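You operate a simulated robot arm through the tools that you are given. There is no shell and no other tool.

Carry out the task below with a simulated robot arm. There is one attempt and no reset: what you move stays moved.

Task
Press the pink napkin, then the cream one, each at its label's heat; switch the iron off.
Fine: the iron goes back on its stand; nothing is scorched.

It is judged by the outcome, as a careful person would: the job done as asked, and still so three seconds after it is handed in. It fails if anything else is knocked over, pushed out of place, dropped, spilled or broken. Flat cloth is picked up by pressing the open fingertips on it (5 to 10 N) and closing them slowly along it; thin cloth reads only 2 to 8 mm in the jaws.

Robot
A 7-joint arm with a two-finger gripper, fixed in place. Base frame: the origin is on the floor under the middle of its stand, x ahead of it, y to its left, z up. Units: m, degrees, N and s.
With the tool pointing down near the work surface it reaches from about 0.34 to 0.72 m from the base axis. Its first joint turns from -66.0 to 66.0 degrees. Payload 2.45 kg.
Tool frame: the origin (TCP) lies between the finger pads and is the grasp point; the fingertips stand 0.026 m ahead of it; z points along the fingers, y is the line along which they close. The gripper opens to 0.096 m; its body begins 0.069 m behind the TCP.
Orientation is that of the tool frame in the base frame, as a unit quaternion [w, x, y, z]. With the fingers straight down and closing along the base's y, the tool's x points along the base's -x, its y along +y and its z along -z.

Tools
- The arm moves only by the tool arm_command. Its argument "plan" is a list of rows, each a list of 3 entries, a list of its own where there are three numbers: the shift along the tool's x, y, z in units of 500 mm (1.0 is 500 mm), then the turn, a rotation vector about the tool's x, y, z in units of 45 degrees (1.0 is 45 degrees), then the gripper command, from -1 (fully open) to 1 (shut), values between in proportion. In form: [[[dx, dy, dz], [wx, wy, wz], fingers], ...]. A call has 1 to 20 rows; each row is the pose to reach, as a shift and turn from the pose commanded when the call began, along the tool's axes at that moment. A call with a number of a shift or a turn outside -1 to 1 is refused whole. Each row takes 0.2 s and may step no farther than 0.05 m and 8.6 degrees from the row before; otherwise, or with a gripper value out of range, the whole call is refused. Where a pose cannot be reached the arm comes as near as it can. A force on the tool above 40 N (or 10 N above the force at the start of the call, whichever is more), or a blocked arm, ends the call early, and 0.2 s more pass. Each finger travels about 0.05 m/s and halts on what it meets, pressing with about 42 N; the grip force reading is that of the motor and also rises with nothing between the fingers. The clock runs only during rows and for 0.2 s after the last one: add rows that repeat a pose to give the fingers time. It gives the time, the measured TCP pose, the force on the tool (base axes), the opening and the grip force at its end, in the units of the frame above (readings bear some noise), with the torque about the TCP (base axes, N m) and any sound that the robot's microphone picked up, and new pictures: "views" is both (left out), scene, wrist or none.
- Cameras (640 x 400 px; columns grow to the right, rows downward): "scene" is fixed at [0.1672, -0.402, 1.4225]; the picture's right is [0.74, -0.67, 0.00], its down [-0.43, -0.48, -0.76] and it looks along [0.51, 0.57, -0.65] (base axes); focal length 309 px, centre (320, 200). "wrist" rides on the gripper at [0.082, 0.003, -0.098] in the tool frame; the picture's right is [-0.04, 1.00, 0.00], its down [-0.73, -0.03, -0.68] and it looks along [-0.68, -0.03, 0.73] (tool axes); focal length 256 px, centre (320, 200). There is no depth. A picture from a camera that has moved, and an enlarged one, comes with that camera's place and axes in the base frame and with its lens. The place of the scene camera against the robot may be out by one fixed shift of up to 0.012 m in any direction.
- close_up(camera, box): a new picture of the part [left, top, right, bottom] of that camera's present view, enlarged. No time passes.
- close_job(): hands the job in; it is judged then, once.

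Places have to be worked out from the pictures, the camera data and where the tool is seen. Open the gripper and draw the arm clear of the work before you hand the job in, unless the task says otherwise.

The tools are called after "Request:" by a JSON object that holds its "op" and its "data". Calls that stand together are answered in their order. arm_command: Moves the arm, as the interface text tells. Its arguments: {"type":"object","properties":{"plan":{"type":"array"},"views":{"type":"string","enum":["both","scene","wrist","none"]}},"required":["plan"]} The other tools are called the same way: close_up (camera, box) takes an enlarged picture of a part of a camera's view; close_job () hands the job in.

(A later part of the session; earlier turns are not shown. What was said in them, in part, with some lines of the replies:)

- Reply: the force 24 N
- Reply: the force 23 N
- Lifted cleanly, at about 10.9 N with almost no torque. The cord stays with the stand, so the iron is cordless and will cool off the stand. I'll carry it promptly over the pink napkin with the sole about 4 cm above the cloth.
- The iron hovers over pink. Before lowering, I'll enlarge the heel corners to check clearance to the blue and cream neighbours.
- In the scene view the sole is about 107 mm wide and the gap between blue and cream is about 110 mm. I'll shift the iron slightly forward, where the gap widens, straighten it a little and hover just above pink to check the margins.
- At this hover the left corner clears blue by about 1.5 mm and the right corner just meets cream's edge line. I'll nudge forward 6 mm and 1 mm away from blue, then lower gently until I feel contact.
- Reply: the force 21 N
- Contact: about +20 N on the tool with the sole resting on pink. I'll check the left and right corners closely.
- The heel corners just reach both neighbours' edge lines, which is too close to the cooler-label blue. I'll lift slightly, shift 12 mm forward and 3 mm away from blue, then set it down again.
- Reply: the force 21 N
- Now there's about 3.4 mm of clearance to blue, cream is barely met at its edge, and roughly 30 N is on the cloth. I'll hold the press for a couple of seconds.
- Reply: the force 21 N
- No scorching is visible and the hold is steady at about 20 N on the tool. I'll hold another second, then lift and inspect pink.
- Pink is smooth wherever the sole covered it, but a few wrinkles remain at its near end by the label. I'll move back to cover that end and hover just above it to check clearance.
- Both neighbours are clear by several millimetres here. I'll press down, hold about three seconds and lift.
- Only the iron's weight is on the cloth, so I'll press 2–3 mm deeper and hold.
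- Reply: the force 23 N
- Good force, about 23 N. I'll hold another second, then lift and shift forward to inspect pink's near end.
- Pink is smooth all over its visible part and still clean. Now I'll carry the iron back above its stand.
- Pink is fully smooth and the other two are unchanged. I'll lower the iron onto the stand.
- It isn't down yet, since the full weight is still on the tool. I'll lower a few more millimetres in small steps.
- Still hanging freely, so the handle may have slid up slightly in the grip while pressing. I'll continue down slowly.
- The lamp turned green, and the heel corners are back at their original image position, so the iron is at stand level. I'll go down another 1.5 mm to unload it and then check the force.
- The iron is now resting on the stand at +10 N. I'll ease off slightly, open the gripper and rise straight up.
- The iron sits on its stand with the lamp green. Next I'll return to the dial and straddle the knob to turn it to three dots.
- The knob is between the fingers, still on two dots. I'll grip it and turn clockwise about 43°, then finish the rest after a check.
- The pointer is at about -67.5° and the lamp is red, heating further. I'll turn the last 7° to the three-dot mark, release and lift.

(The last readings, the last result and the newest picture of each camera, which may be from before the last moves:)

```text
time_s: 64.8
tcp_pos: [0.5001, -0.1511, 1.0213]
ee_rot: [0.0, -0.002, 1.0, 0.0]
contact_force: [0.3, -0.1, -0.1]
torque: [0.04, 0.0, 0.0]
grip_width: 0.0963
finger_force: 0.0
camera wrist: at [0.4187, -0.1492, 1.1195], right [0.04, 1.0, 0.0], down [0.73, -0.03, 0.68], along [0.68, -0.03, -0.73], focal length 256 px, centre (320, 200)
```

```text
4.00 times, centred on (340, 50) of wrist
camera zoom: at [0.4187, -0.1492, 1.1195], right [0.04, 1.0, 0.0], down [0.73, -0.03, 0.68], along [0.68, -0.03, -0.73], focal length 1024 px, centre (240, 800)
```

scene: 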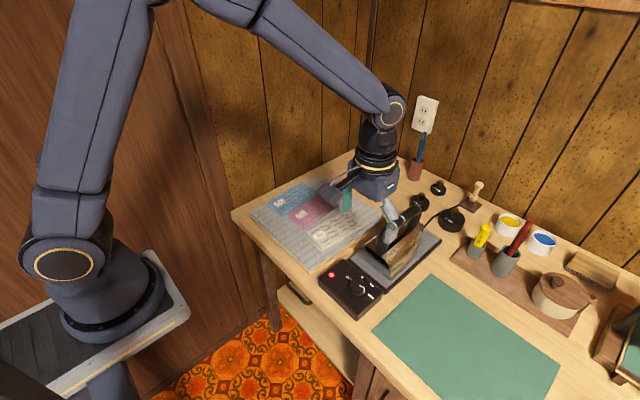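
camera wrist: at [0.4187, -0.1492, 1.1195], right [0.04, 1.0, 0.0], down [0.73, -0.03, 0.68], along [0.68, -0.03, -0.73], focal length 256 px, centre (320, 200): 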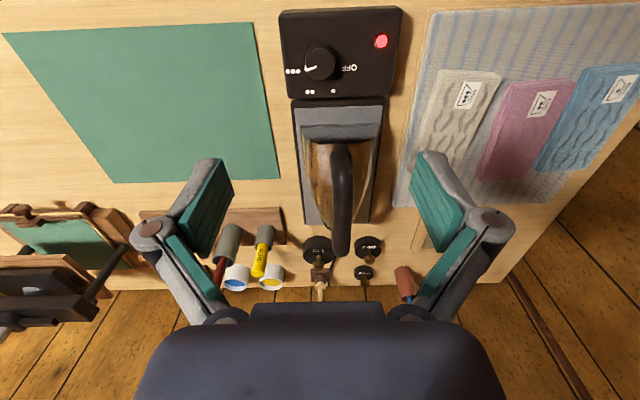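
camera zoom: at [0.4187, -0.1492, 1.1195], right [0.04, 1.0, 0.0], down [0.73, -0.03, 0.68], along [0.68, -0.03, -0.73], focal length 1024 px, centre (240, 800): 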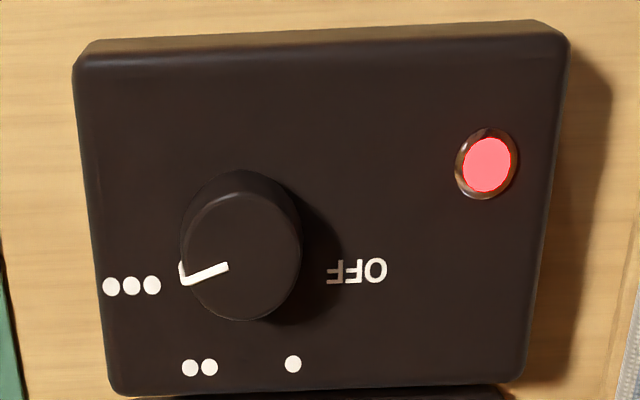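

The dial now points at three dots and the lamp is red (heating). While it heats I'll inspect the napkins for any change.

Request:
{"op": "close_up", "data": {"camera": "wrist", "box": [400, 0, 640, 180]}}

Request:
{"op": "close_up", "data": {"camera": "scene", "box": [240, 160, 400, 270]}}

```text
2.22 times, centred on (520, 90) of wrist
camera zoom: at [0.4187, -0.1492, 1.1195], right [0.04, 1.0, 0.0], down [0.73, -0.03, 0.68], along [0.68, -0.03, -0.73], focal length 569 px, centre (-124, 444)
```

zoom: 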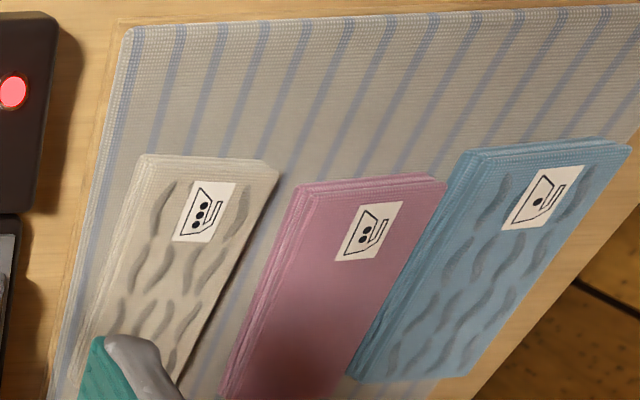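

```text
3.64 times, centred on (320, 215) of scene
camera zoom: at [0.1672, -0.402, 1.4225], right [0.74, -0.67, 0.0], down [-0.43, -0.48, -0.76], along [0.51, 0.57, -0.65], focal length 1124 px, centre (320, 146)
```

zoom: 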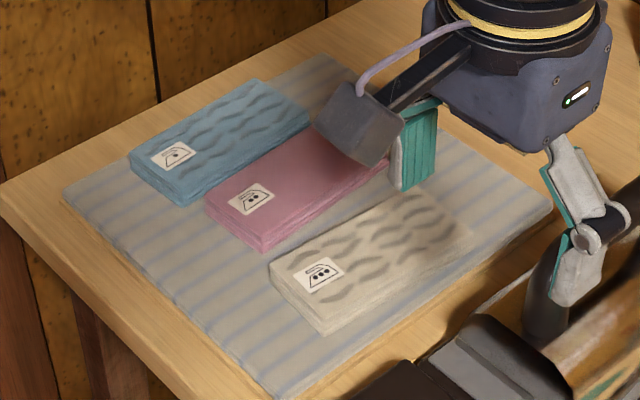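

Pink is flat and clean, and blue and cream are unchanged. I'll move to straddle the iron's handle again while it heats.

Request:
{"op": "arm_command", "data": {"plan": [[[-0.08, 0.01, 0], [0, 0, 0.003], -1], [[-0.17, 0.02, 0], [0, 0, 0.006], -1], [[-0.26, 0.032, 0], [0, 0, 0.01], -1], [[-0.3458, 0.042, 0.02], [0, 0, 0.01], -1], [[-0.3458, 0.042, 0.08], [0, 0, 0.01], -1], [[-0.3458, 0.042, 0.15], [0, 0, 0.01], -1], [[-0.3458, 0.042, 0.21], [0, 0, 0.01], -1], [[-0.3458, 0.042, 0.25], [0, 0, 0.01], -1], [[-0.3458, 0.042, 0.257], [0, 0, 0.01], -1], [[-0.3458, 0.042, 0.257], [0, 0, 0.01], -1]], "views": "both"}}

```text
time_s: 67.0
tcp_pos: [0.6729, -0.1332, 0.8921]
ee_rot: [0.0, 0.003, 1.0, 0.0]
contact_force: [-0.3, 1.0, -0.1]
torque: [-0.03, 0.01, -0.01]
grip_width: 0.0958
finger_force: 0.0
camera wrist: at [0.5915, -0.1272, 0.9909], right [0.05, 1.0, 0.0], down [0.73, -0.03, 0.68], along [0.68, -0.03, -0.73], focal length 256 px, centre (320, 200)
```

scene: 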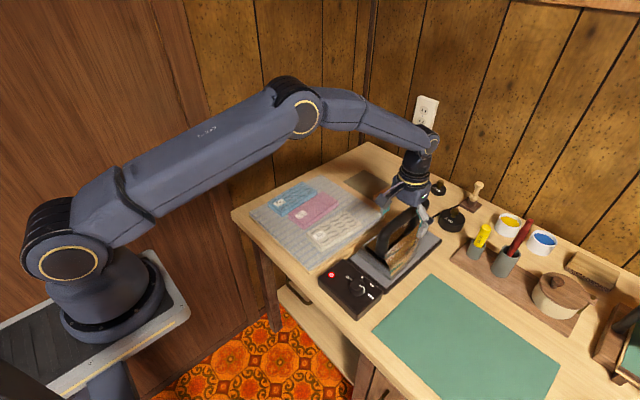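
wrist: 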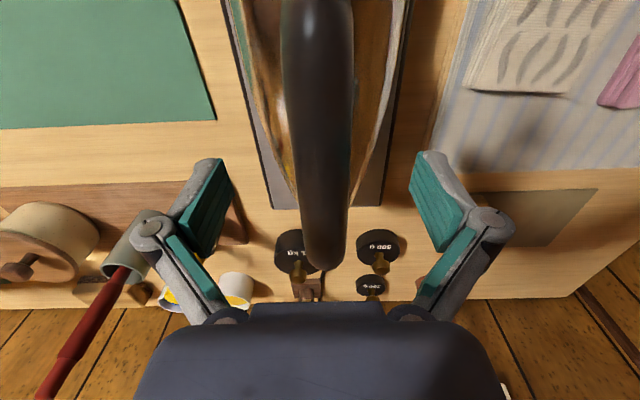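

The fingers straddle the handle and the lamp is still red. I'll wait for green.

Request:
{"op": "arm_command", "data": {"plan": [[[0, 0.003, 0], [0, 0, 0], -1], [[0, 0.003, 0], [0, 0, 0], -1], [[0, 0.003, 0], [0, 0, 0], -1], [[0, 0.003, 0], [0, 0, 0], -1], [[0, 0.003, 0], [0, 0, 0], -1], [[0, 0.003, 0], [0, 0, 0], -1], [[0, 0.003, 0], [0, 0, 0], -1], [[0, 0.003, 0], [0, 0, 0], -1], [[0, 0.003, 0], [0, 0, 0], -1], [[0, 0.003, 0], [0, 0, 0], -1], [[0, 0.003, 0], [0, 0, 0], -1], [[0, 0.003, 0], [0, 0, 0], -1], [[0, 0.003, 0], [0, 0, 0], -1], [[0, 0.003, 0], [0, 0, 0], -1], [[0, 0.003, 0], [0, 0, 0], -1]], "views": "scene"}}

```text
time_s: 70.2
tcp_pos: [0.6735, -0.13, 0.8928]
ee_rot: [0.0, 0.003, 1.0, 0.0]
contact_force: [-0.3, -0.5, -0.9]
torque: [-0.02, -0.04, -0.01]
grip_width: 0.096
finger_force: 0.1
```

scene: 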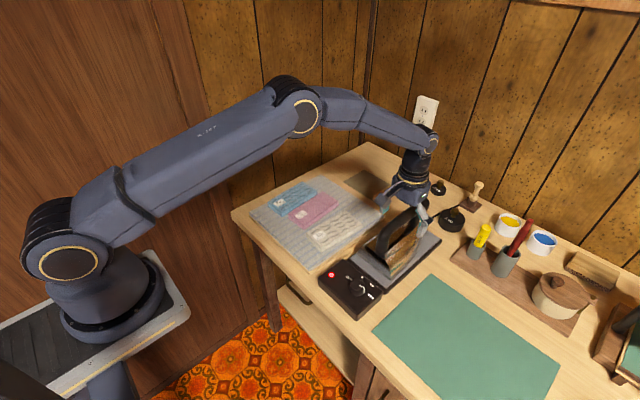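

Still red at 70 s, so I'll keep waiting.

Request:
{"op": "arm_command", "data": {"plan": [[[0, 0, 0], [0, 0, 0], -1], [[0, 0, 0], [0, 0, 0], -1], [[0, 0, 0], [0, 0, 0], -1], [[0, 0, 0], [0, 0, 0], -1], [[0, 0, 0], [0, 0, 0], -1], [[0, 0, 0], [0, 0, 0], -1], [[0, 0, 0], [0, 0, 0], -1], [[0, 0, 0], [0, 0, 0], -1], [[0, 0, 0], [0, 0, 0], -1], [[0, 0, 0], [0, 0, 0], -1], [[0, 0, 0], [0, 0, 0], -1], [[0, 0, 0], [0, 0, 0], -1]], "views": "scene"}}

Request:
{"op": "close_up", "data": {"camera": "scene", "box": [310, 250, 400, 320]}}

```text
time_s: 72.8
tcp_pos: [0.6734, -0.1287, 0.8939]
ee_rot: [0.001, 0.003, 1.0, 0.0]
contact_force: [-0.1, 0.3, 0.1]
torque: [0.0, -0.04, 0.0]
grip_width: 0.0959
finger_force: 0.0
```

scene: 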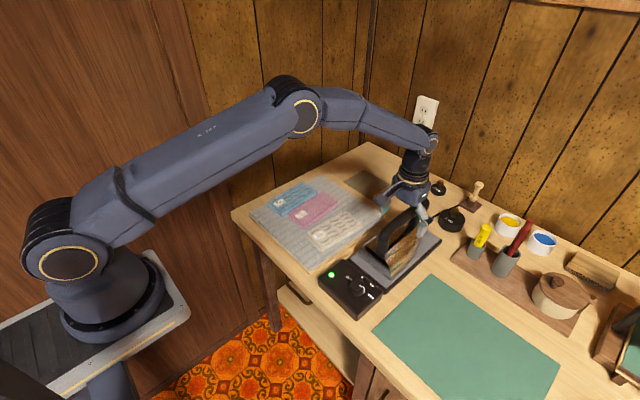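

```text
5.71 times, centred on (355, 285) of scene
camera zoom: at [0.1672, -0.402, 1.4225], right [0.74, -0.67, 0.0], down [-0.43, -0.48, -0.76], along [0.51, 0.57, -0.65], focal length 1767 px, centre (120, -286)
```

zoom: 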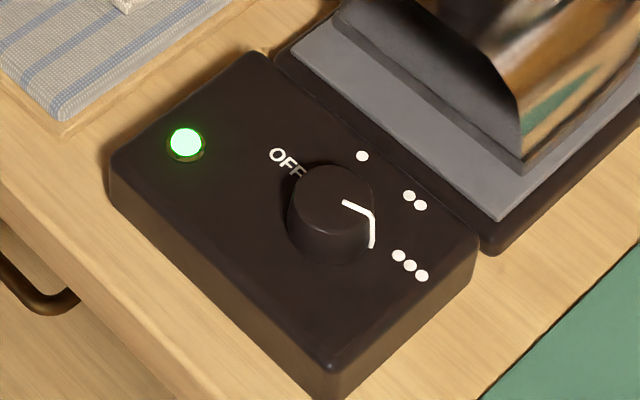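

The lamp is green at three dots. I'll grip the handle.

Request:
{"op": "arm_command", "data": {"plan": [[[0, 0, 0], [0, 0, 0], -0.5], [[0, 0, 0], [0, 0, 0], -0.1], [[0, 0, 0], [0, 0, 0], 0.3], [[0, 0, 0], [0, 0, 0], 0.9], [[0, 0, 0], [0, 0, 0], 0.9], [[0, 0, 0], [0, 0, 0], 0.9]], "views": "none"}}

```text
time_s: 74.2
tcp_pos: [0.6739, -0.1294, 0.8932]
ee_rot: [0.0, 0.002, 1.0, 0.0]
contact_force: [0.4, -0.2, -0.9]
torque: [-0.02, -0.01, 0.03]
grip_width: 0.0254
finger_force: 41.4
```

Grip is firm. I'll lift and carry the iron to hover just above the cream napkin.

Request:
{"op": "arm_command", "data": {"plan": [[[0, 0, -0.02], [0, 0, 0], 0.9], [[0, 0, -0.07], [0, 0, 0], 0.9], [[0, 0, -0.126], [0, 0, 0], 0.9], [[0.02, 0.045, -0.126], [0, 0, 0.01], 0.9], [[0.055, 0.12, -0.126], [0, 0, 0.02], 0.9], [[0.09, 0.2, -0.126], [0, 0, 0.03], 0.9], [[0.12, 0.265, -0.126], [0, 0, 0.043], 0.9], [[0.1358, 0.2972, -0.1], [0, 0, 0.043], 0.9], [[0.1358, 0.2972, -0.068], [0, 0, 0.043], 0.9]], "views": "scene"}}

Request:
{"op": "close_up", "data": {"camera": "scene", "box": [270, 170, 390, 270]}}

```text
time_s: 76.2
tcp_pos: [0.6054, 0.0182, 0.9258]
ee_rot: [-0.001, 0.02, 1.0, 0.0]
contact_force: [0.8, 0.6, -9.3]
torque: [-0.02, -0.01, 0.03]
grip_width: 0.0252
finger_force: 42.0
```

scene: 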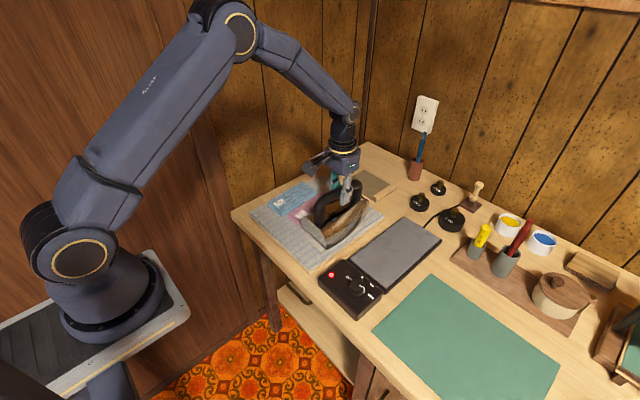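

```text
4.00 times, centred on (330, 220) of scene
camera zoom: at [0.1674, -0.402, 1.4225], right [0.74, -0.67, 0.0], down [-0.43, -0.48, -0.76], along [0.51, 0.57, -0.65], focal length 1237 px, centre (280, 120)
```

zoom: 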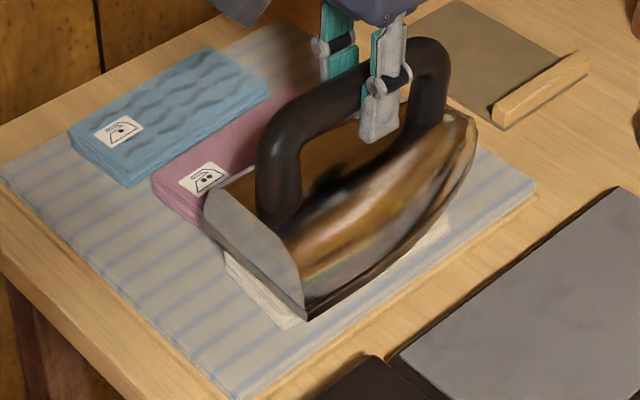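

I'll check the clearance between the iron's left heel corner and the pink napkin, and the coverage of cream's near end.

Request:
{"op": "close_up", "data": {"camera": "scene", "box": [300, 200, 360, 255]}}

```text
7.27 times, centred on (330, 228) of scene
camera zoom: at [0.1674, -0.402, 1.4225], right [0.74, -0.67, 0.0], down [-0.43, -0.48, -0.76], along [0.51, 0.57, -0.65], focal length 2248 px, centre (247, 0)
```

zoom: 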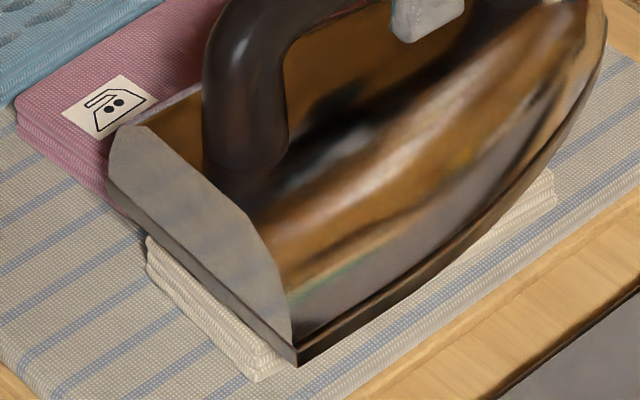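

There's about 10 mm of clearance to pink, and cream's near end will be fully covered. I'll press down.

Request:
{"op": "arm_command", "data": {"plan": [[[0, 0, 0.01], [0, 0, 0], 0.9], [[0, 0, 0.018], [0, 0, 0], 0.9], [[0, 0, 0.024], [0, 0, 0], 0.9], [[0, 0, 0.028], [0, 0, 0], 0.9]], "views": "none"}}

```text
time_s: 77.2
tcp_pos: [0.6075, 0.02, 0.9144]
ee_rot: [0.001, 0.02, 1.0, 0.0]
contact_force: [-7.2, 1.2, 21.3]
torque: [0.02, 0.59, 0.01]
grip_width: 0.0253
finger_force: 41.9
```

There's +21 N on the tool, a good press. I'll hold about three seconds, then lift and inspect.

Request:
{"op": "arm_command", "data": {"plan": [[[0, 0, 0], [0, 0, 0], 0.9], [[0, 0, 0], [0, 0, 0], 0.9], [[0, 0, 0], [0, 0, 0], 0.9], [[0, 0, 0], [0, 0, 0], 0.9], [[0, 0, 0], [0, 0, 0], 0.9], [[0, 0, 0], [0, 0, 0], 0.9], [[0, 0, 0], [0, 0, 0], 0.9], [[0, 0, 0], [0, 0, 0], 0.9], [[0, 0, 0], [0, 0, 0], 0.9], [[0, 0, 0], [0, 0, 0], 0.9], [[0, 0, 0], [0, 0, 0], 0.9], [[0, 0, 0], [0, 0, 0], 0.9], [[0, 0, 0], [0, 0, 0], 0.9], [[0, 0, 0], [0, 0, 0], 0.9], [[0, 0, -0.03], [0, 0, 0], 0.9], [[0, 0, -0.09], [0, 0, 0], 0.9], [[0, 0, -0.15], [0, 0, 0], 0.9]], "views": "scene"}}

Request:
{"op": "close_up", "data": {"camera": "scene", "box": [250, 150, 400, 270]}}

```text
time_s: 80.8
tcp_pos: [0.605, 0.0198, 0.9898]
ee_rot: [-0.002, 0.02, 1.0, 0.0]
contact_force: [-0.2, -0.3, -10.1]
torque: [0.0, -0.02, -0.01]
grip_width: 0.0252
finger_force: 41.8
```

scene: 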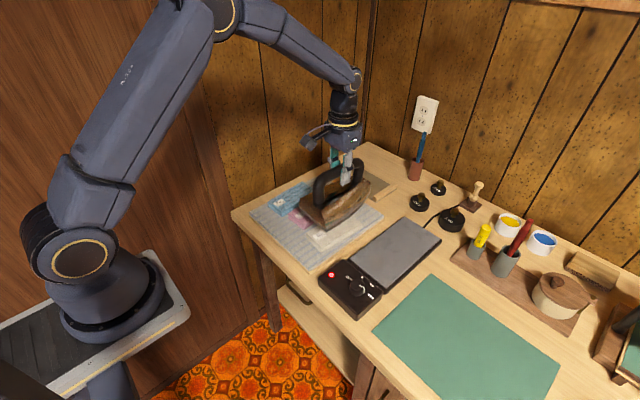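

```text
3.33 times, centred on (325, 210) of scene
camera zoom: at [0.1674, -0.402, 1.4225], right [0.74, -0.67, 0.0], down [-0.43, -0.48, -0.76], along [0.51, 0.57, -0.65], focal length 1031 px, centre (303, 167)
```

zoom: 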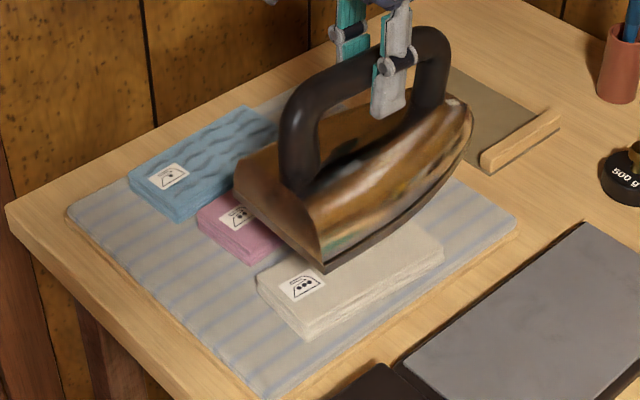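

The visible part of cream is smooth with no scorch. I'll carry the iron back above the stand, which will reveal the whole napkin.

Request:
{"op": "arm_command", "data": {"plan": [[[-0.02, -0.04, 0], [0, 0, -0.008], 0.9], [[-0.055, -0.11, 0], [0, 0, -0.016], 0.9], [[-0.09, -0.18, 0], [0, 0, -0.026], 0.9], [[-0.125, -0.25, 0], [0, 0, -0.036], 0.9], [[-0.1458, -0.2924, 0], [0, 0, -0.043], 0.9], [[-0.1458, -0.2924, 0.03], [0, 0, -0.043], 0.9], [[-0.1458, -0.2924, 0.08], [0, 0, -0.043], 0.9], [[-0.1458, -0.2924, 0.13], [0, 0, -0.043], 0.9], [[-0.1458, -0.2924, 0.134], [0, 0, -0.043], 0.9]], "views": "both"}}

Request:
{"op": "close_up", "data": {"camera": "scene", "box": [240, 160, 390, 270]}}

Request:
{"op": "close_up", "data": {"camera": "scene", "box": [350, 200, 450, 290]}}

```text
time_s: 82.8
tcp_pos: [0.6725, -0.1302, 0.9213]
ee_rot: [-0.001, 0.003, 1.0, 0.0]
contact_force: [0.0, 0.1, -10.8]
torque: [0.02, 0.01, -0.01]
grip_width: 0.0251
finger_force: 42.0
camera wrist: at [0.5914, -0.1264, 1.0188], right [0.05, 1.0, 0.0], down [0.73, -0.03, 0.68], along [0.68, -0.03, -0.73], focal length 256 px, centre (320, 200)
```

scene: 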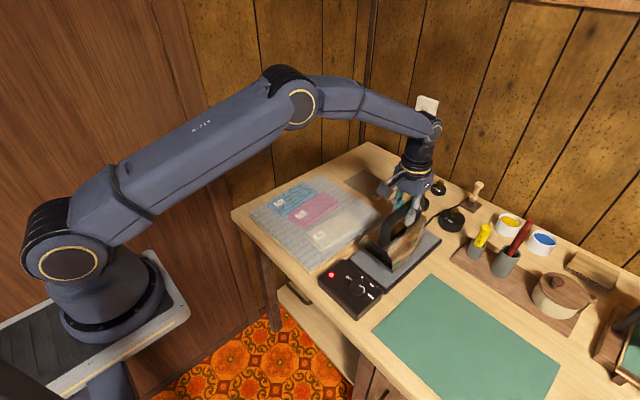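
wrist: 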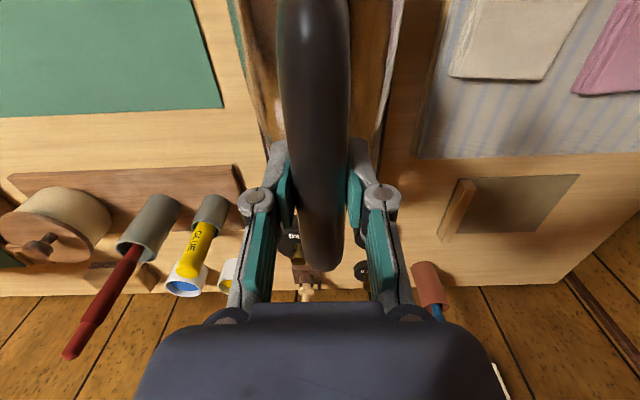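

```text
3.64 times, centred on (315, 215) of scene
camera zoom: at [0.1674, -0.4021, 1.4225], right [0.74, -0.67, 0.0], down [-0.43, -0.48, -0.76], along [0.51, 0.57, -0.65], focal length 1124 px, centre (338, 146)
```

zoom: 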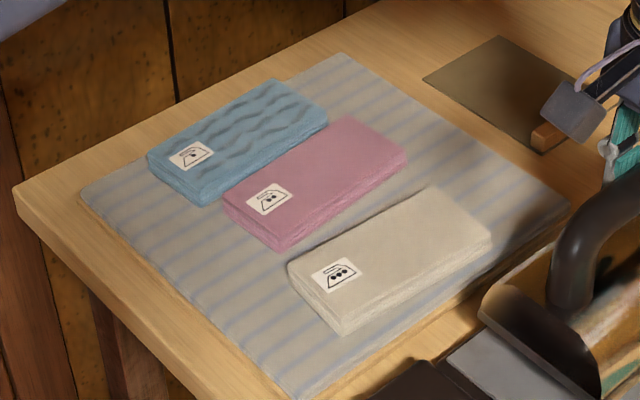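

```text
4.44 times, centred on (400, 245) of scene
camera zoom: at [0.1674, -0.4021, 1.4225], right [0.74, -0.67, 0.0], down [-0.43, -0.48, -0.76], along [0.51, 0.57, -0.65], focal length 1374 px, centre (-36, 0)
```

zoom: 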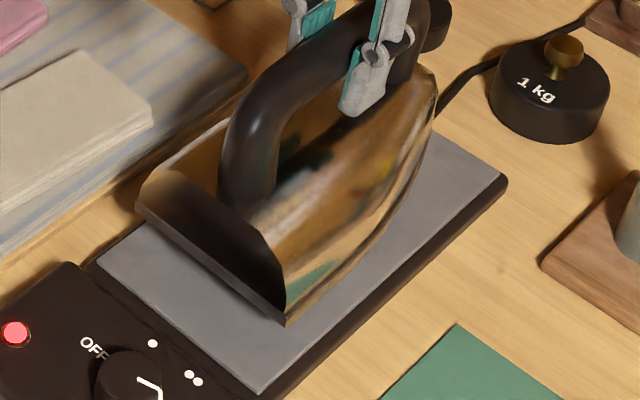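

Cream is fully smooth and clean, pink is smooth and blue is untouched. I'll lower the iron onto its stand.

Request:
{"op": "arm_command", "data": {"plan": [[[0, 0, 0.025], [0, 0, 0], 0.9], [[0, 0, 0.044], [0, 0, 0], 0.9], [[0, 0, 0.054], [0, 0, 0], 0.9], [[0, 0, 0.058], [0, 0, 0], 0.9], [[0, 0, 0.06], [0, 0, 0], 0.9], [[0, 0, 0.06], [0, 0, 0], 0.9]], "views": "scene"}}

Request:
{"op": "close_up", "data": {"camera": "scene", "box": [350, 200, 450, 290]}}

```text
time_s: 84.2
tcp_pos: [0.6727, -0.1292, 0.8912]
ee_rot: [0.001, 0.002, 1.0, 0.0]
contact_force: [-1.4, 0.3, -2.2]
torque: [-0.04, 0.19, -0.01]
grip_width: 0.0249
finger_force: 42.2
```

scene: 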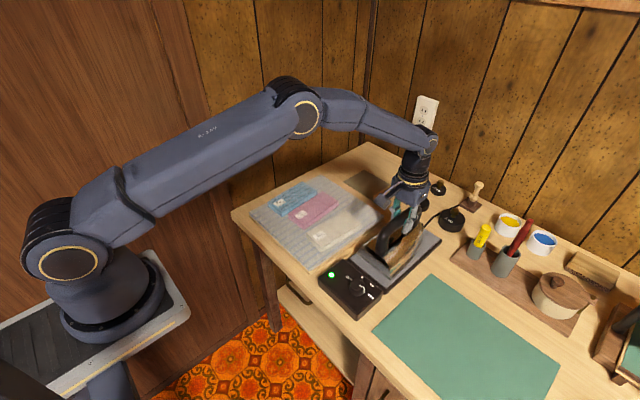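

```text
4.44 times, centred on (400, 245) of scene
camera zoom: at [0.1672, -0.402, 1.4225], right [0.74, -0.67, 0.0], down [-0.43, -0.48, -0.76], along [0.51, 0.57, -0.65], focal length 1374 px, centre (-36, 0)
```

zoom: 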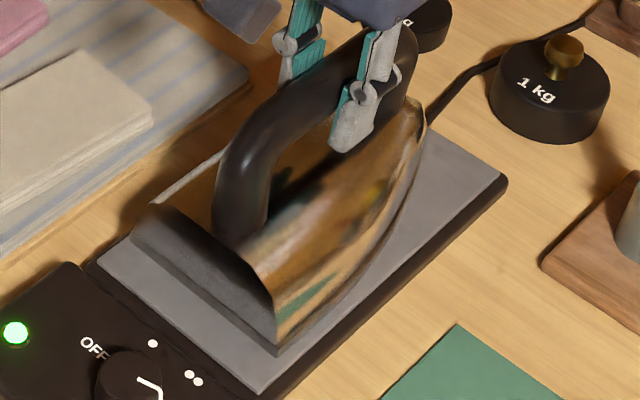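

The weight is almost all on the stand (-2 N on the tool) and the iron is back in its original place. I'll release it and rise straight up.

Request:
{"op": "arm_command", "data": {"plan": [[[0, 0, 0.001], [0, 0, 0], 0.9], [[0, 0, 0.001], [0, 0, 0], 0.3], [[0, 0, 0.001], [0, 0, 0], -0.2], [[0, 0, 0.001], [0, 0, 0], -0.6], [[0, 0, 0.001], [0, 0, 0], -1], [[0, 0, 0.001], [0, 0, 0], -1], [[0, 0, -0.06], [0, 0, 0], -1], [[0, 0, -0.14], [0, 0, 0], -1], [[0, 0, -0.22], [0, 0, 0], -1], [[0, 0, -0.26], [0, 0, 0], -1]], "views": "both"}}

Request:
{"op": "close_up", "data": {"camera": "scene", "box": [310, 200, 450, 310]}}

```text
time_s: 86.4
tcp_pos: [0.6737, -0.1296, 1.0199]
ee_rot: [0.0, 0.003, 1.0, 0.0]
contact_force: [0.0, 0.9, -0.5]
torque: [-0.03, 0.04, 0.01]
grip_width: 0.096
finger_force: 0.2
camera wrist: at [0.5917, -0.1255, 1.1187], right [0.05, 1.0, 0.0], down [0.73, -0.03, 0.68], along [0.68, -0.03, -0.73], focal length 256 px, centre (320, 200)
```

scene: 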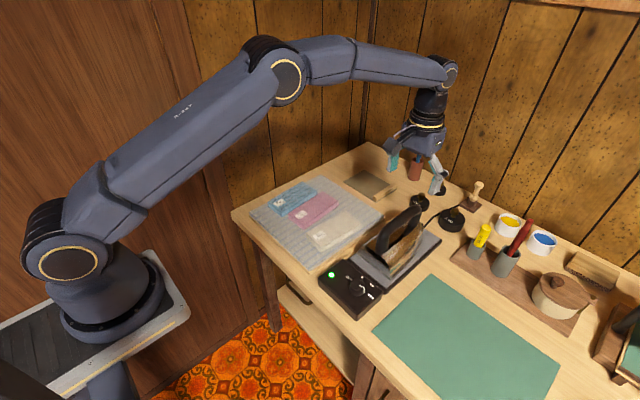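
wrist: 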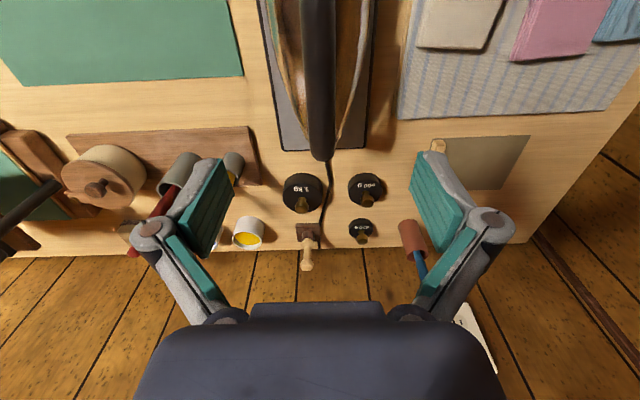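

```text
3.64 times, centred on (380, 255) of scene
camera zoom: at [0.1672, -0.402, 1.4225], right [0.74, -0.67, 0.0], down [-0.43, -0.48, -0.76], along [0.51, 0.57, -0.65], focal length 1124 px, centre (102, 0)
```

zoom: 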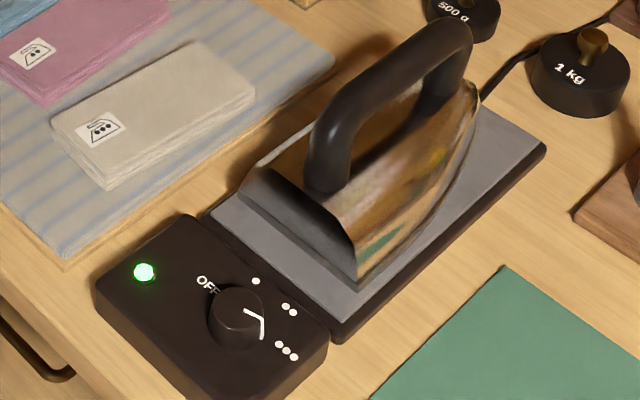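

The iron is seated on its stand. Now I'll switch it off: return to the knob with the tool pre-rotated clockwise 45°, straddling it.

Request:
{"op": "arm_command", "data": {"plan": [[[0.08, -0.011, 0], [0, 0, 0.16], -0.8], [[0.165, -0.022, 0], [0, 0, 0.32], -0.6], [[0.25, -0.034, 0], [0, 0, 0.48], -0.4], [[0.32, -0.044, 0], [0, 0, 0.64], -0.25], [[0.3458, -0.0468, 0.03], [0, 0, 0.8], -0.25], [[0.3458, -0.0468, 0.1], [0, 0, 0.95], -0.25], [[0.3458, -0.0468, 0.18], [0, 0, 0.992], -0.25], [[0.3458, -0.0468, 0.26], [0, 0, 0.992], -0.25], [[0.3458, -0.0468, 0.33], [0, 0, 0.992], -0.25], [[0.3458, -0.0468, 0.365], [0, 0, 0.992], -0.25], [[0.3458, -0.0468, 0.378], [0, 0, 0.992], -0.25], [[0.3458, -0.0468, 0.378], [0, 0, 0.992], -0.25]], "views": "both"}}

```text
time_s: 89.0
tcp_pos: [0.4996, -0.1499, 0.8321]
ee_rot: [0.0, 0.382, 0.924, 0.0]
contact_force: [-0.4, 0.0, -0.6]
torque: [0.04, -0.01, 0.03]
grip_width: 0.06
finger_force: 0.0
camera wrist: at [0.4446, -0.0909, 0.9293], right [0.73, 0.68, 0.0], down [0.5, -0.54, 0.68], along [0.46, -0.5, -0.73], focal length 256 px, centre (320, 200)
```

scene: 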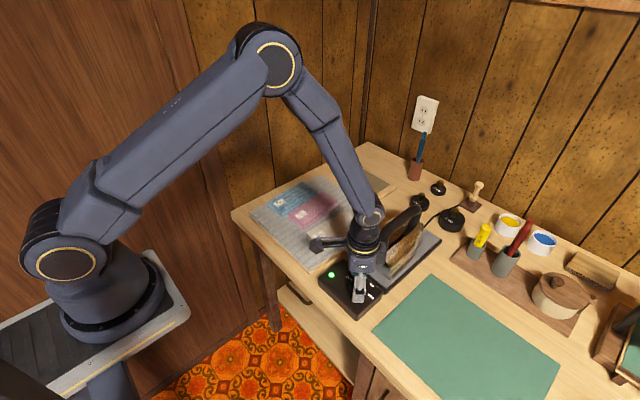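
wrist: 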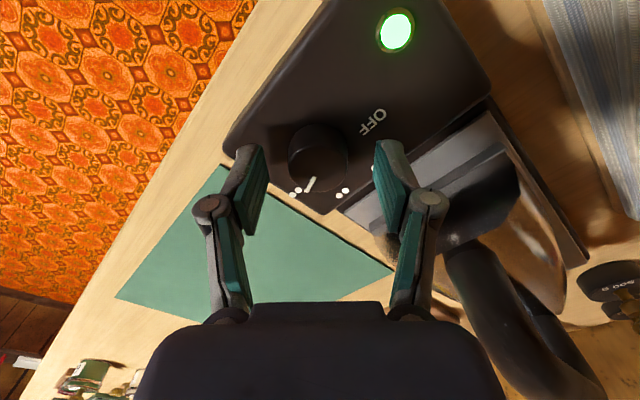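

The knob is between the fingers, still on three dots. I'll grip and turn it counter-clockwise 45°.

Request:
{"op": "arm_command", "data": {"plan": [[[0, 0, 0], [0, 0, 0], 0.1], [[0, 0, 0], [0, 0, 0], 0.4], [[0, 0, 0], [0, 0, 0], 0.6], [[0, 0, 0], [0, 0, 0], 0.6], [[0, 0, 0], [0, 0, -0.17], 0.6], [[0, 0, 0], [0, 0, -0.34], 0.6], [[0, 0, 0], [0, 0, -0.51], 0.6], [[0, 0, 0], [0, 0, -0.68], 0.6], [[0, 0, 0], [0, 0, -0.85], 0.6], [[0, 0, 0], [0, 0, -1.0], 0.6], [[0, 0, 0], [0, 0, -1.0], 0.6]], "views": "wrist"}}

```text
time_s: 91.4
tcp_pos: [0.4997, -0.1509, 0.8318]
ee_rot: [-0.001, -0.001, 1.0, 0.001]
contact_force: [-7.5, -8.5, -16.0]
torque: [-0.15, 0.76, 0.01]
grip_width: 0.0338
finger_force: 44.9
camera wrist: at [0.418, -0.1488, 0.9298], right [0.04, 1.0, 0.0], down [0.74, -0.03, 0.68], along [0.68, -0.03, -0.74], focal length 256 px, centre (320, 200)
```

wrist: 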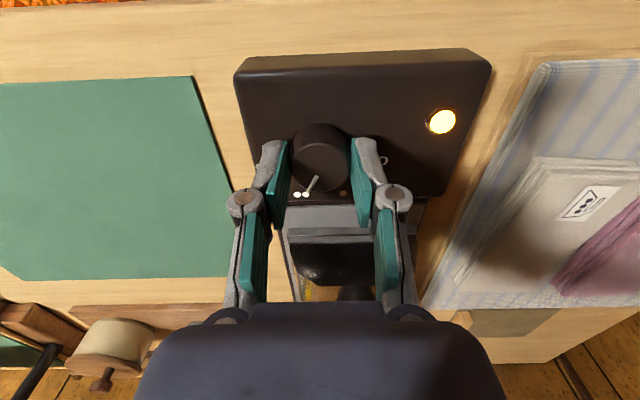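

The pointer is near two dots and the lamp is amber, meaning hotter than set. I'll continue another 45° counter-clockwise.

Request:
{"op": "arm_command", "data": {"plan": [[[0, 0, 0.001], [0, 0, -0.17], 0.6], [[0, 0, 0.001], [0, 0, -0.34], 0.6], [[0, 0, 0.001], [0, 0, -0.51], 0.6], [[0, 0, 0.001], [0, 0, -0.68], 0.6], [[0, 0, 0.001], [0, 0, -0.85], 0.6], [[0, 0, 0.001], [0, 0, -1.0], 0.6], [[0, 0, 0.001], [0, 0, -1.0], 0.6]], "views": "wrist"}}

```text
time_s: 93.0
tcp_pos: [0.4992, -0.1518, 0.8311]
ee_rot: [-0.001, -0.383, 0.924, 0.001]
contact_force: [-20.1, -4.7, 6.6]
torque: [0.05, 0.25, 0.02]
grip_width: 0.0338
finger_force: 45.1
camera wrist: at [0.4398, -0.2073, 0.9298], right [-0.68, 0.73, 0.0], down [0.54, 0.5, 0.68], along [0.5, 0.46, -0.74], focal length 256 px, centre (320, 200)
```

wrist: 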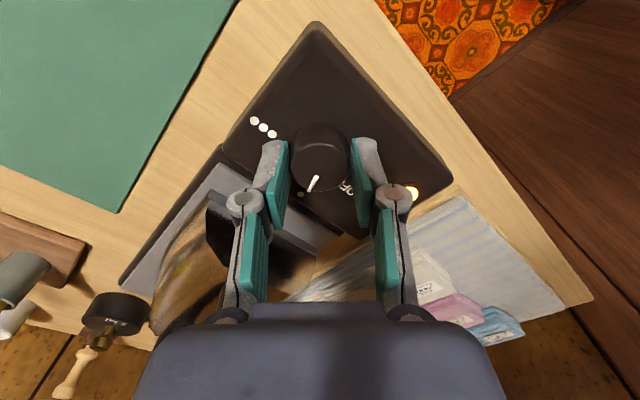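

The pointer is at about +15°, with 60° left to OFF. I'll open the fingers and rotate the tool back clockwise in place for a second grasp.

Request:
{"op": "arm_command", "data": {"plan": [[[0, 0, 0], [0, 0, 0], 0.2], [[0, 0, 0], [0, 0, 0], -0.1], [[0, 0, 0], [0, 0, 0], -0.25], [[0, 0, -0.002], [0, 0, 0.17], -0.25], [[0, 0, -0.002], [0, 0, 0.34], -0.25], [[0, 0, -0.002], [0, 0, 0.51], -0.25], [[0, 0, -0.002], [0, 0, 0.68], -0.25], [[0, 0, -0.002], [0, 0, 0.85], -0.25], [[0, 0, -0.002], [0, 0, 1.0], -0.25], [[0, 0, -0.002], [0, 0, 1.0], -0.25]], "views": "none"}}

Request:
{"op": "arm_command", "data": {"plan": [[[0, 0, 0], [0, 0, 0.17], -0.25], [[0, 0, 0], [0, 0, 0.34], -0.25], [[0, 0, 0], [0, 0, 0.34], -0.25]], "views": "wrist"}}

Request:
{"op": "close_up", "data": {"camera": "wrist", "box": [230, 80, 430, 220]}}

```text
time_s: 95.2
tcp_pos: [0.4996, -0.1519, 0.8321]
ee_rot: [0.0, 0.001, 1.0, 0.0]
contact_force: [-0.2, -0.6, 0.4]
torque: [0.05, 0.01, -0.02]
grip_width: 0.0601
finger_force: 0.0
```

```text
time_s: 96.0
tcp_pos: [0.499, -0.1513, 0.8321]
ee_rot: [-0.001, 0.134, 0.991, 0.001]
contact_force: [-0.7, 0.5, -1.0]
torque: [0.0, -0.01, 0.0]
grip_width: 0.0598
finger_force: 0.0
camera wrist: at [0.4219, -0.127, 0.9309], right [0.3, 0.95, 0.0], down [0.7, -0.22, 0.68], along [0.65, -0.21, -0.73], focal length 256 px, centre (320, 200)
```

wrist: 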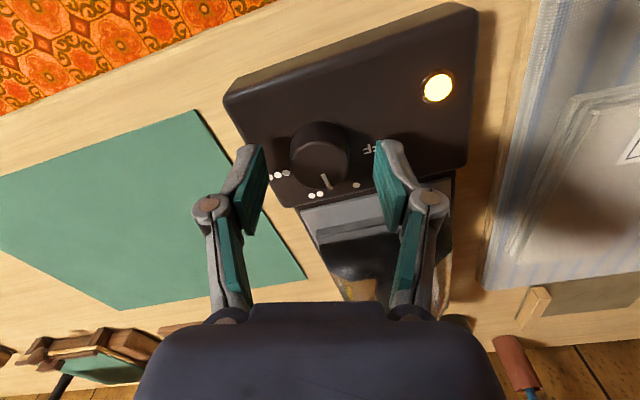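

```text
2.86 times, centred on (330, 150) of wrist
camera zoom: at [0.4219, -0.127, 0.9309], right [0.3, 0.95, 0.0], down [0.7, -0.22, 0.68], along [0.65, -0.21, -0.73], focal length 731 px, centre (291, 343)
```

zoom: 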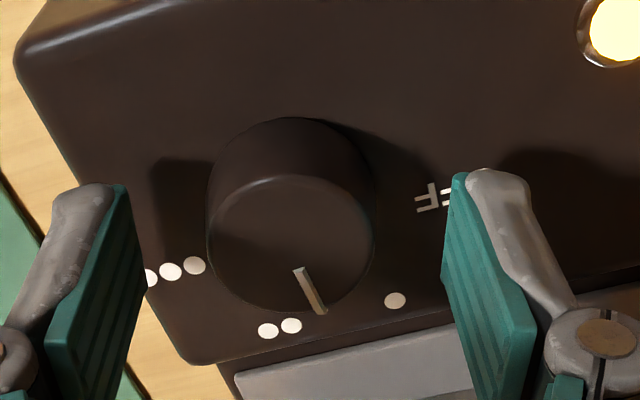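

The pointer reads about +7°, so roughly 67° remain to OFF. I'll grip again and turn counter-clockwise 45°, then check.

Request:
{"op": "arm_command", "data": {"plan": [[[0, 0, 0.001], [0, 0, 0], 0.1], [[0, 0, 0.001], [0, 0, 0], 0.4], [[0, 0, 0.001], [0, 0, 0], 0.7], [[0, 0, 0.001], [0, 0, 0], 0.7], [[0, 0, 0.001], [0, 0, 0], 0.7], [[0, 0, 0.001], [0, 0, -0.17], 0.7], [[0, 0, 0.001], [0, 0, -0.34], 0.7], [[0, 0, 0.001], [0, 0, -0.51], 0.7], [[0, 0, 0.001], [0, 0, -0.68], 0.7], [[0, 0, 0.001], [0, 0, -0.85], 0.7], [[0, 0, 0.001], [0, 0, -1.0], 0.7], [[0, 0, 0.001], [0, 0, -1.0], 0.7]], "views": "wrist"}}

Request:
{"op": "close_up", "data": {"camera": "wrist", "box": [230, 80, 430, 220]}}

```text
time_s: 98.6
tcp_pos: [0.4991, -0.1519, 0.8326]
ee_rot: [0.0, -0.258, 0.966, 0.0]
contact_force: [-6.2, 2.7, 20.1]
torque: [0.25, 0.01, -0.02]
grip_width: 0.0338
finger_force: 45.4
camera wrist: at [0.4274, -0.1893, 0.9303], right [-0.46, 0.89, 0.0], down [0.65, 0.34, 0.68], along [0.6, 0.31, -0.73], focal length 256 px, centre (320, 200)
```

wrist: 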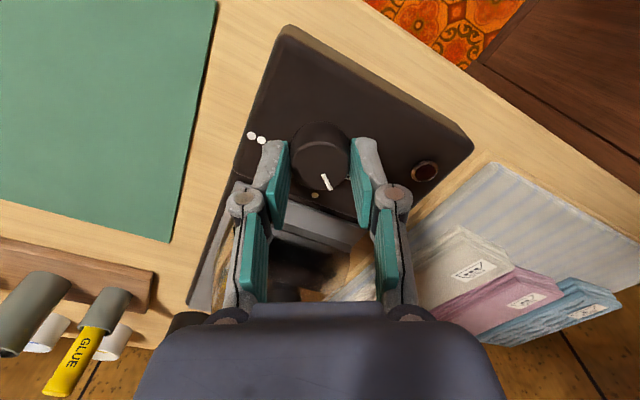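

```text
2.86 times, centred on (330, 150) of wrist
camera zoom: at [0.4274, -0.1893, 0.9303], right [-0.46, 0.89, 0.0], down [0.65, 0.34, 0.68], along [0.6, 0.31, -0.73], focal length 731 px, centre (291, 343)
```

zoom: 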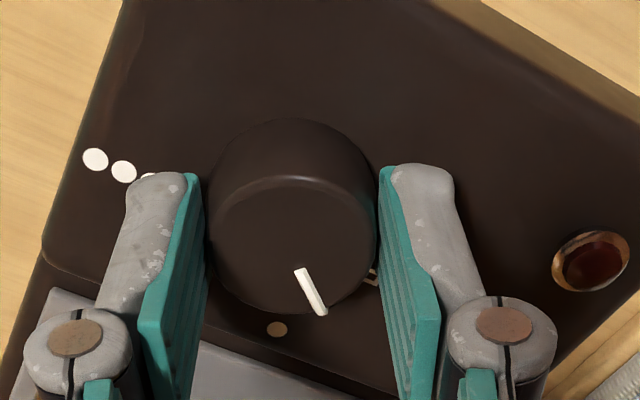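

The lamp is out, so it's in the OFF zone, with the pointer at about +52°. I'll turn the last 23° to line up with OFF.

Request:
{"op": "arm_command", "data": {"plan": [[[0, 0, 0], [0, 0, -0.17], 0.7], [[0, 0, 0], [0, 0, -0.34], 0.7], [[0, 0, 0], [0, 0, -0.5], 0.7], [[0, 0, 0], [0, 0, -0.5], 0.7]], "views": "wrist"}}

Request:
{"op": "close_up", "data": {"camera": "wrist", "box": [230, 80, 430, 220]}}

```text
time_s: 99.6
tcp_pos: [0.4995, -0.152, 0.8329]
ee_rot: [0.0, -0.441, 0.898, 0.0]
contact_force: [-9.1, 9.4, 30.1]
torque: [0.39, 0.2, 0.0]
grip_width: 0.0339
finger_force: 44.9
camera wrist: at [0.4473, -0.2139, 0.9302], right [-0.77, 0.64, 0.0], down [0.47, 0.56, 0.68], along [0.44, 0.52, -0.73], focal length 256 px, centre (320, 200)
```

wrist: 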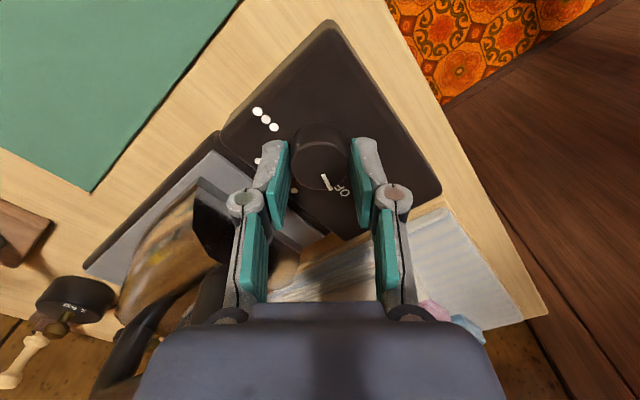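

```text
2.86 times, centred on (330, 150) of wrist
camera zoom: at [0.4473, -0.2139, 0.9302], right [-0.77, 0.64, 0.0], down [0.47, 0.56, 0.68], along [0.44, 0.52, -0.73], focal length 731 px, centre (291, 343)
```

zoom: 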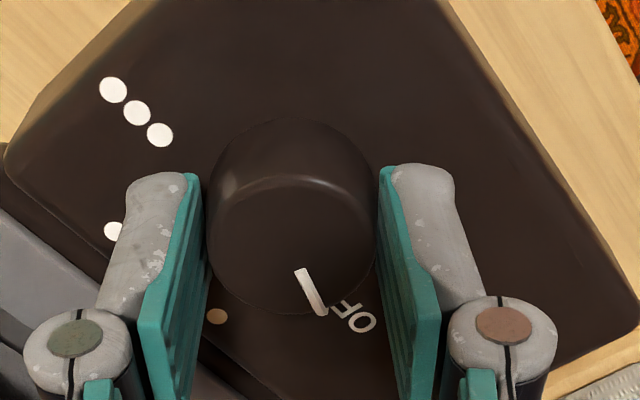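

The pointer angle works out to 75°, on the OFF mark. I'll release the knob and lift away.

Request:
{"op": "arm_command", "data": {"plan": [[[0, 0, 0], [0, 0, 0], 0.2], [[0, 0, 0], [0, 0, 0], -0.1], [[0, 0, 0], [0, 0, 0], -0.25], [[0, 0, -0.04], [0, 0, 0], -0.25], [[0, 0, -0.12], [0, 0, 0], -0.25], [[0, 0, -0.22], [0, 0, 0], -0.25], [[0, 0, -0.32], [0, 0, 0], -0.25], [[0, 0, -0.4], [0, 0, 0], -0.25]], "views": "none"}}

Request:
{"op": "arm_command", "data": {"plan": [[[0, 0, -0.02], [0, 0, 0.17], -0.5], [[0, 0, -0.04], [0, 0, 0.34], -0.8], [[0, 0, -0.06], [0, 0, 0.51], -1], [[0, 0, -0.08], [0, 0, 0.68], -1], [[0, 0, -0.1], [0, 0, 0.85], -1], [[0, 0, -0.12], [0, 0, 1.0], -1], [[0, 0, -0.12], [0, 0, 1.0], -1]], "views": "both"}}

Request:
{"op": "close_up", "data": {"camera": "scene", "box": [310, 200, 450, 320]}}

Request:
{"op": "close_up", "data": {"camera": "wrist", "box": [260, 10, 420, 120]}}

```text
time_s: 101.4
tcp_pos: [0.5005, -0.1487, 1.0327]
ee_rot: [0.0, -0.441, 0.897, 0.0]
contact_force: [0.8, 0.0, 0.6]
torque: [-0.02, 0.01, -0.01]
grip_width: 0.0598
finger_force: 0.0
```

```text
time_s: 103.0
tcp_pos: [0.501, -0.1503, 1.0926]
ee_rot: [0.0, -0.062, 0.998, 0.0]
contact_force: [0.5, 0.0, 0.3]
torque: [0.0, -0.03, -0.02]
grip_width: 0.0961
finger_force: 0.1
camera wrist: at [0.4188, -0.1579, 1.1903], right [-0.08, 1.0, 0.0], down [0.73, 0.06, 0.68], along [0.68, 0.06, -0.73], focal length 256 px, centre (320, 200)
```

scene: 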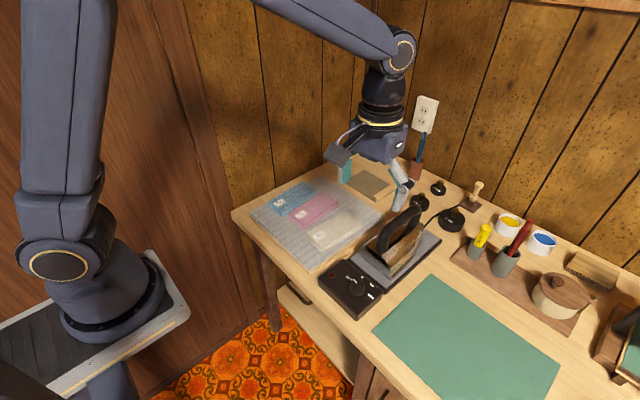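
wrist: 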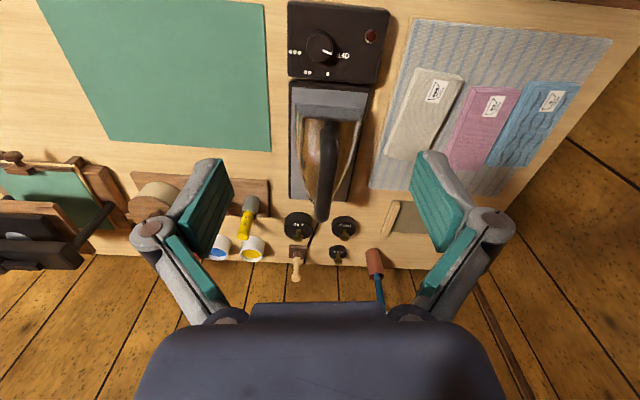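

```text
3.33 times, centred on (380, 260) of scene
camera zoom: at [0.1672, -0.402, 1.4225], right [0.74, -0.67, 0.0], down [-0.43, -0.48, -0.76], along [0.51, 0.57, -0.65], focal length 1031 px, centre (120, 0)
```

zoom: 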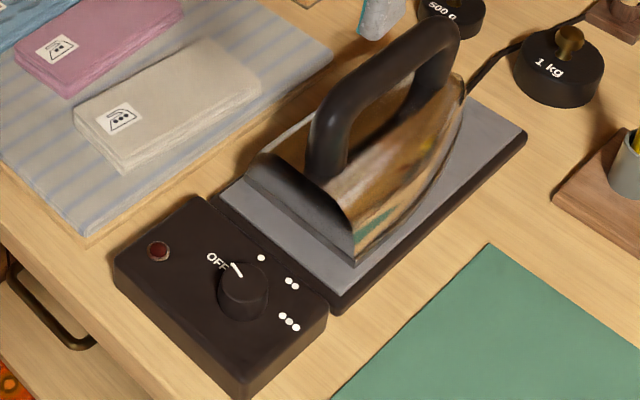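

```text
3.64 times, centred on (340, 65) of wrist
camera zoom: at [0.4188, -0.1579, 1.1903], right [-0.08, 1.0, 0.0], down [0.73, 0.06, 0.68], along [0.68, 0.06, -0.73], focal length 931 px, centre (247, 691)
```

zoom: 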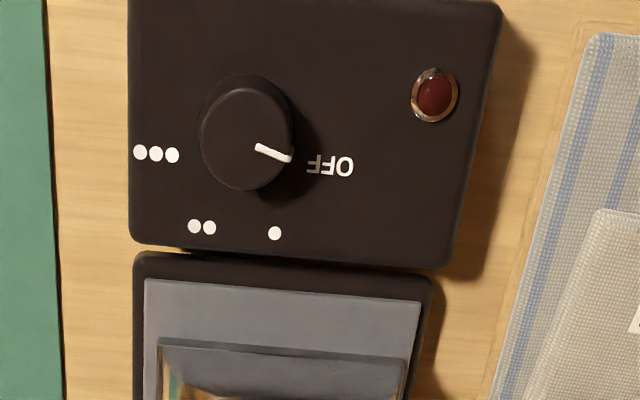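

The dial is on OFF, the lamp is dark and the iron is on its stand. I'll draw the arm back to near its starting pose and make a final inspection.

Request:
{"op": "arm_command", "data": {"plan": [[[0.04, 0.055, -0.02], [0, 0, 0.02], -1], [[0.085, 0.115, -0.035], [0, 0, 0.05], -1], [[0.13, 0.175, -0.05], [0, 0, 0.08], -1], [[0.175, 0.235, -0.056], [0, 0, 0.11], -1], [[0.215, 0.29, -0.056], [0, 0, 0.14], -1], [[0.2426, 0.3326, -0.056], [0, 0, 0.158], -1], [[0.2426, 0.3326, -0.056], [0, 0, 0.158], -1]], "views": "both"}}

Request:
{"op": "close_up", "data": {"camera": "scene", "box": [240, 160, 400, 270]}}

Request:
{"op": "close_up", "data": {"camera": "scene", "box": [310, 190, 470, 320]}}

Request:
{"op": "close_up", "data": {"camera": "wrist", "box": [280, 80, 480, 240]}}

```text
time_s: 104.6
tcp_pos: [0.3568, -0.003, 1.1207]
ee_rot: [0.0, 0.0, 1.0, 0.0]
contact_force: [0.1, 0.9, -0.1]
torque: [0.0, -0.05, 0.0]
grip_width: 0.0958
finger_force: 0.0
camera wrist: at [0.2766, 0.0004, 1.2188], right [0.04, 1.0, 0.0], down [0.73, -0.03, 0.68], along [0.68, -0.03, -0.73], focal length 256 px, centre (320, 200)
```

scene: 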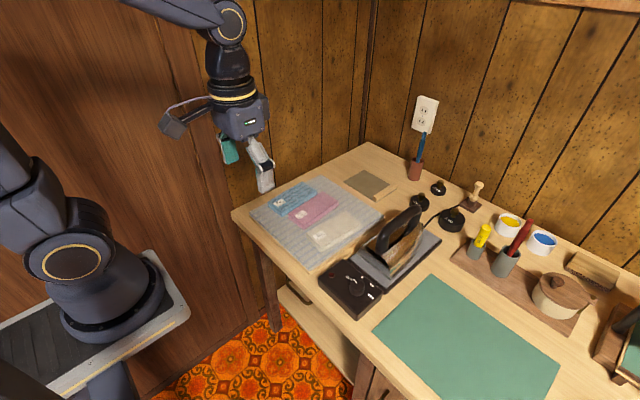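
wrist: 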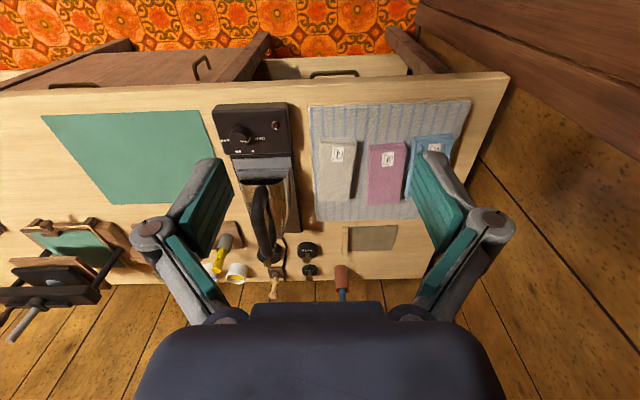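

```text
3.64 times, centred on (320, 215) of scene
camera zoom: at [0.1672, -0.402, 1.4225], right [0.74, -0.67, 0.0], down [-0.43, -0.48, -0.76], along [0.51, 0.57, -0.65], focal length 1124 px, centre (320, 146)
```

zoom: 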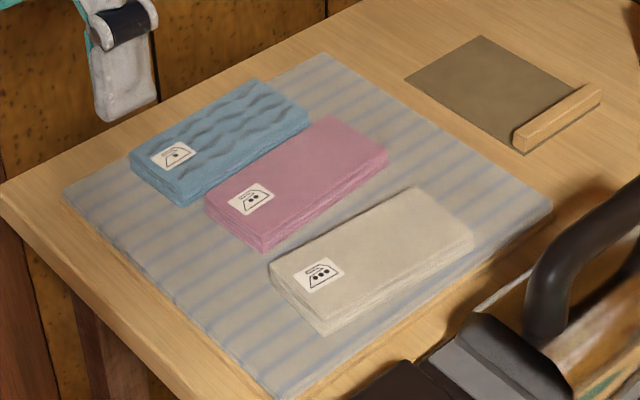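

```text
3.08 times, centred on (390, 255) of scene
camera zoom: at [0.1672, -0.402, 1.4225], right [0.74, -0.67, 0.0], down [-0.43, -0.48, -0.76], along [0.51, 0.57, -0.65], focal length 951 px, centre (105, 31)
```

zoom: 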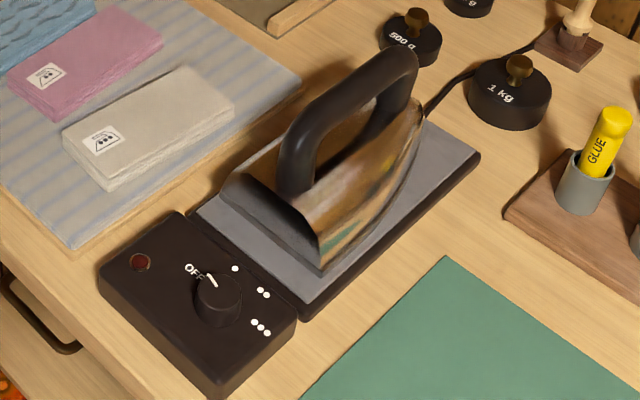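

```text
2.50 times, centred on (380, 160) of wrist
camera zoom: at [0.2766, 0.0004, 1.2188], right [0.04, 1.0, 0.0], down [0.73, -0.03, 0.68], along [0.68, -0.03, -0.73], focal length 640 px, centre (170, 300)
```

zoom: 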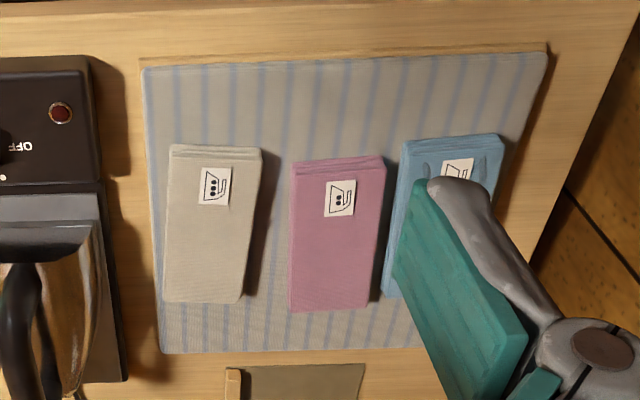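

Everything looks in place. I'll take one last close look at the blue napkin for any accidental marks before handing in.

Request:
{"op": "close_up", "data": {"camera": "scene", "box": [265, 170, 345, 230]}}

```text
6.67 times, centred on (305, 200) of scene
camera zoom: at [0.1672, -0.402, 1.4225], right [0.74, -0.67, 0.0], down [-0.43, -0.48, -0.76], along [0.51, 0.57, -0.65], focal length 2061 px, centre (420, 200)
```

zoom: 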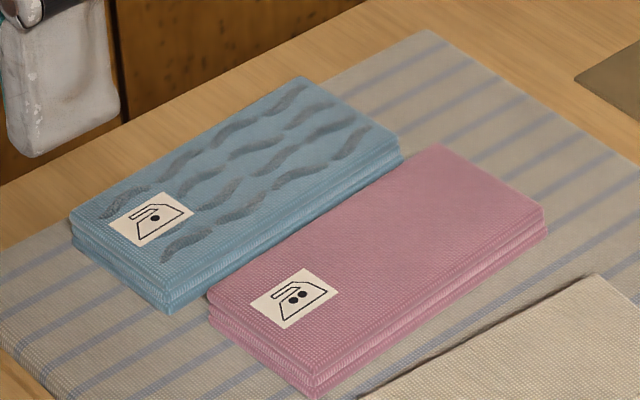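

Blue still has all its wrinkles and no marks. Pink and cream are smooth and clean, the iron is on its stand, the dial is at OFF, and the open gripper is clear of the work, so I'm handing in.

Request:
{"op": "close_job", "data": {}}

```text
The job is handed in.
```

I pressed the pink napkin at two dots and then the cream one at three dots, as their labels ask. The iron is back on its stand and switched off, and the job is handed in.

- **Napkins:** Pink and cream both came out smooth, with no scorching visible. Pink took two presses, because the first missed the end by its label.
- **Blue napkin:** It still has its wrinkles and shows no marks. On the first press over pink, the iron's heel reached the edges of blue and cream for a moment. I lifted it and moved it clear of blue, but it still rested slightly on cream's edge.
- **Iron and dial:** The dial points at OFF and the lamp is out.
- **Everything else:** In the last pictures nothing else looked moved or knocked over, and the open gripper is clear of the bench.
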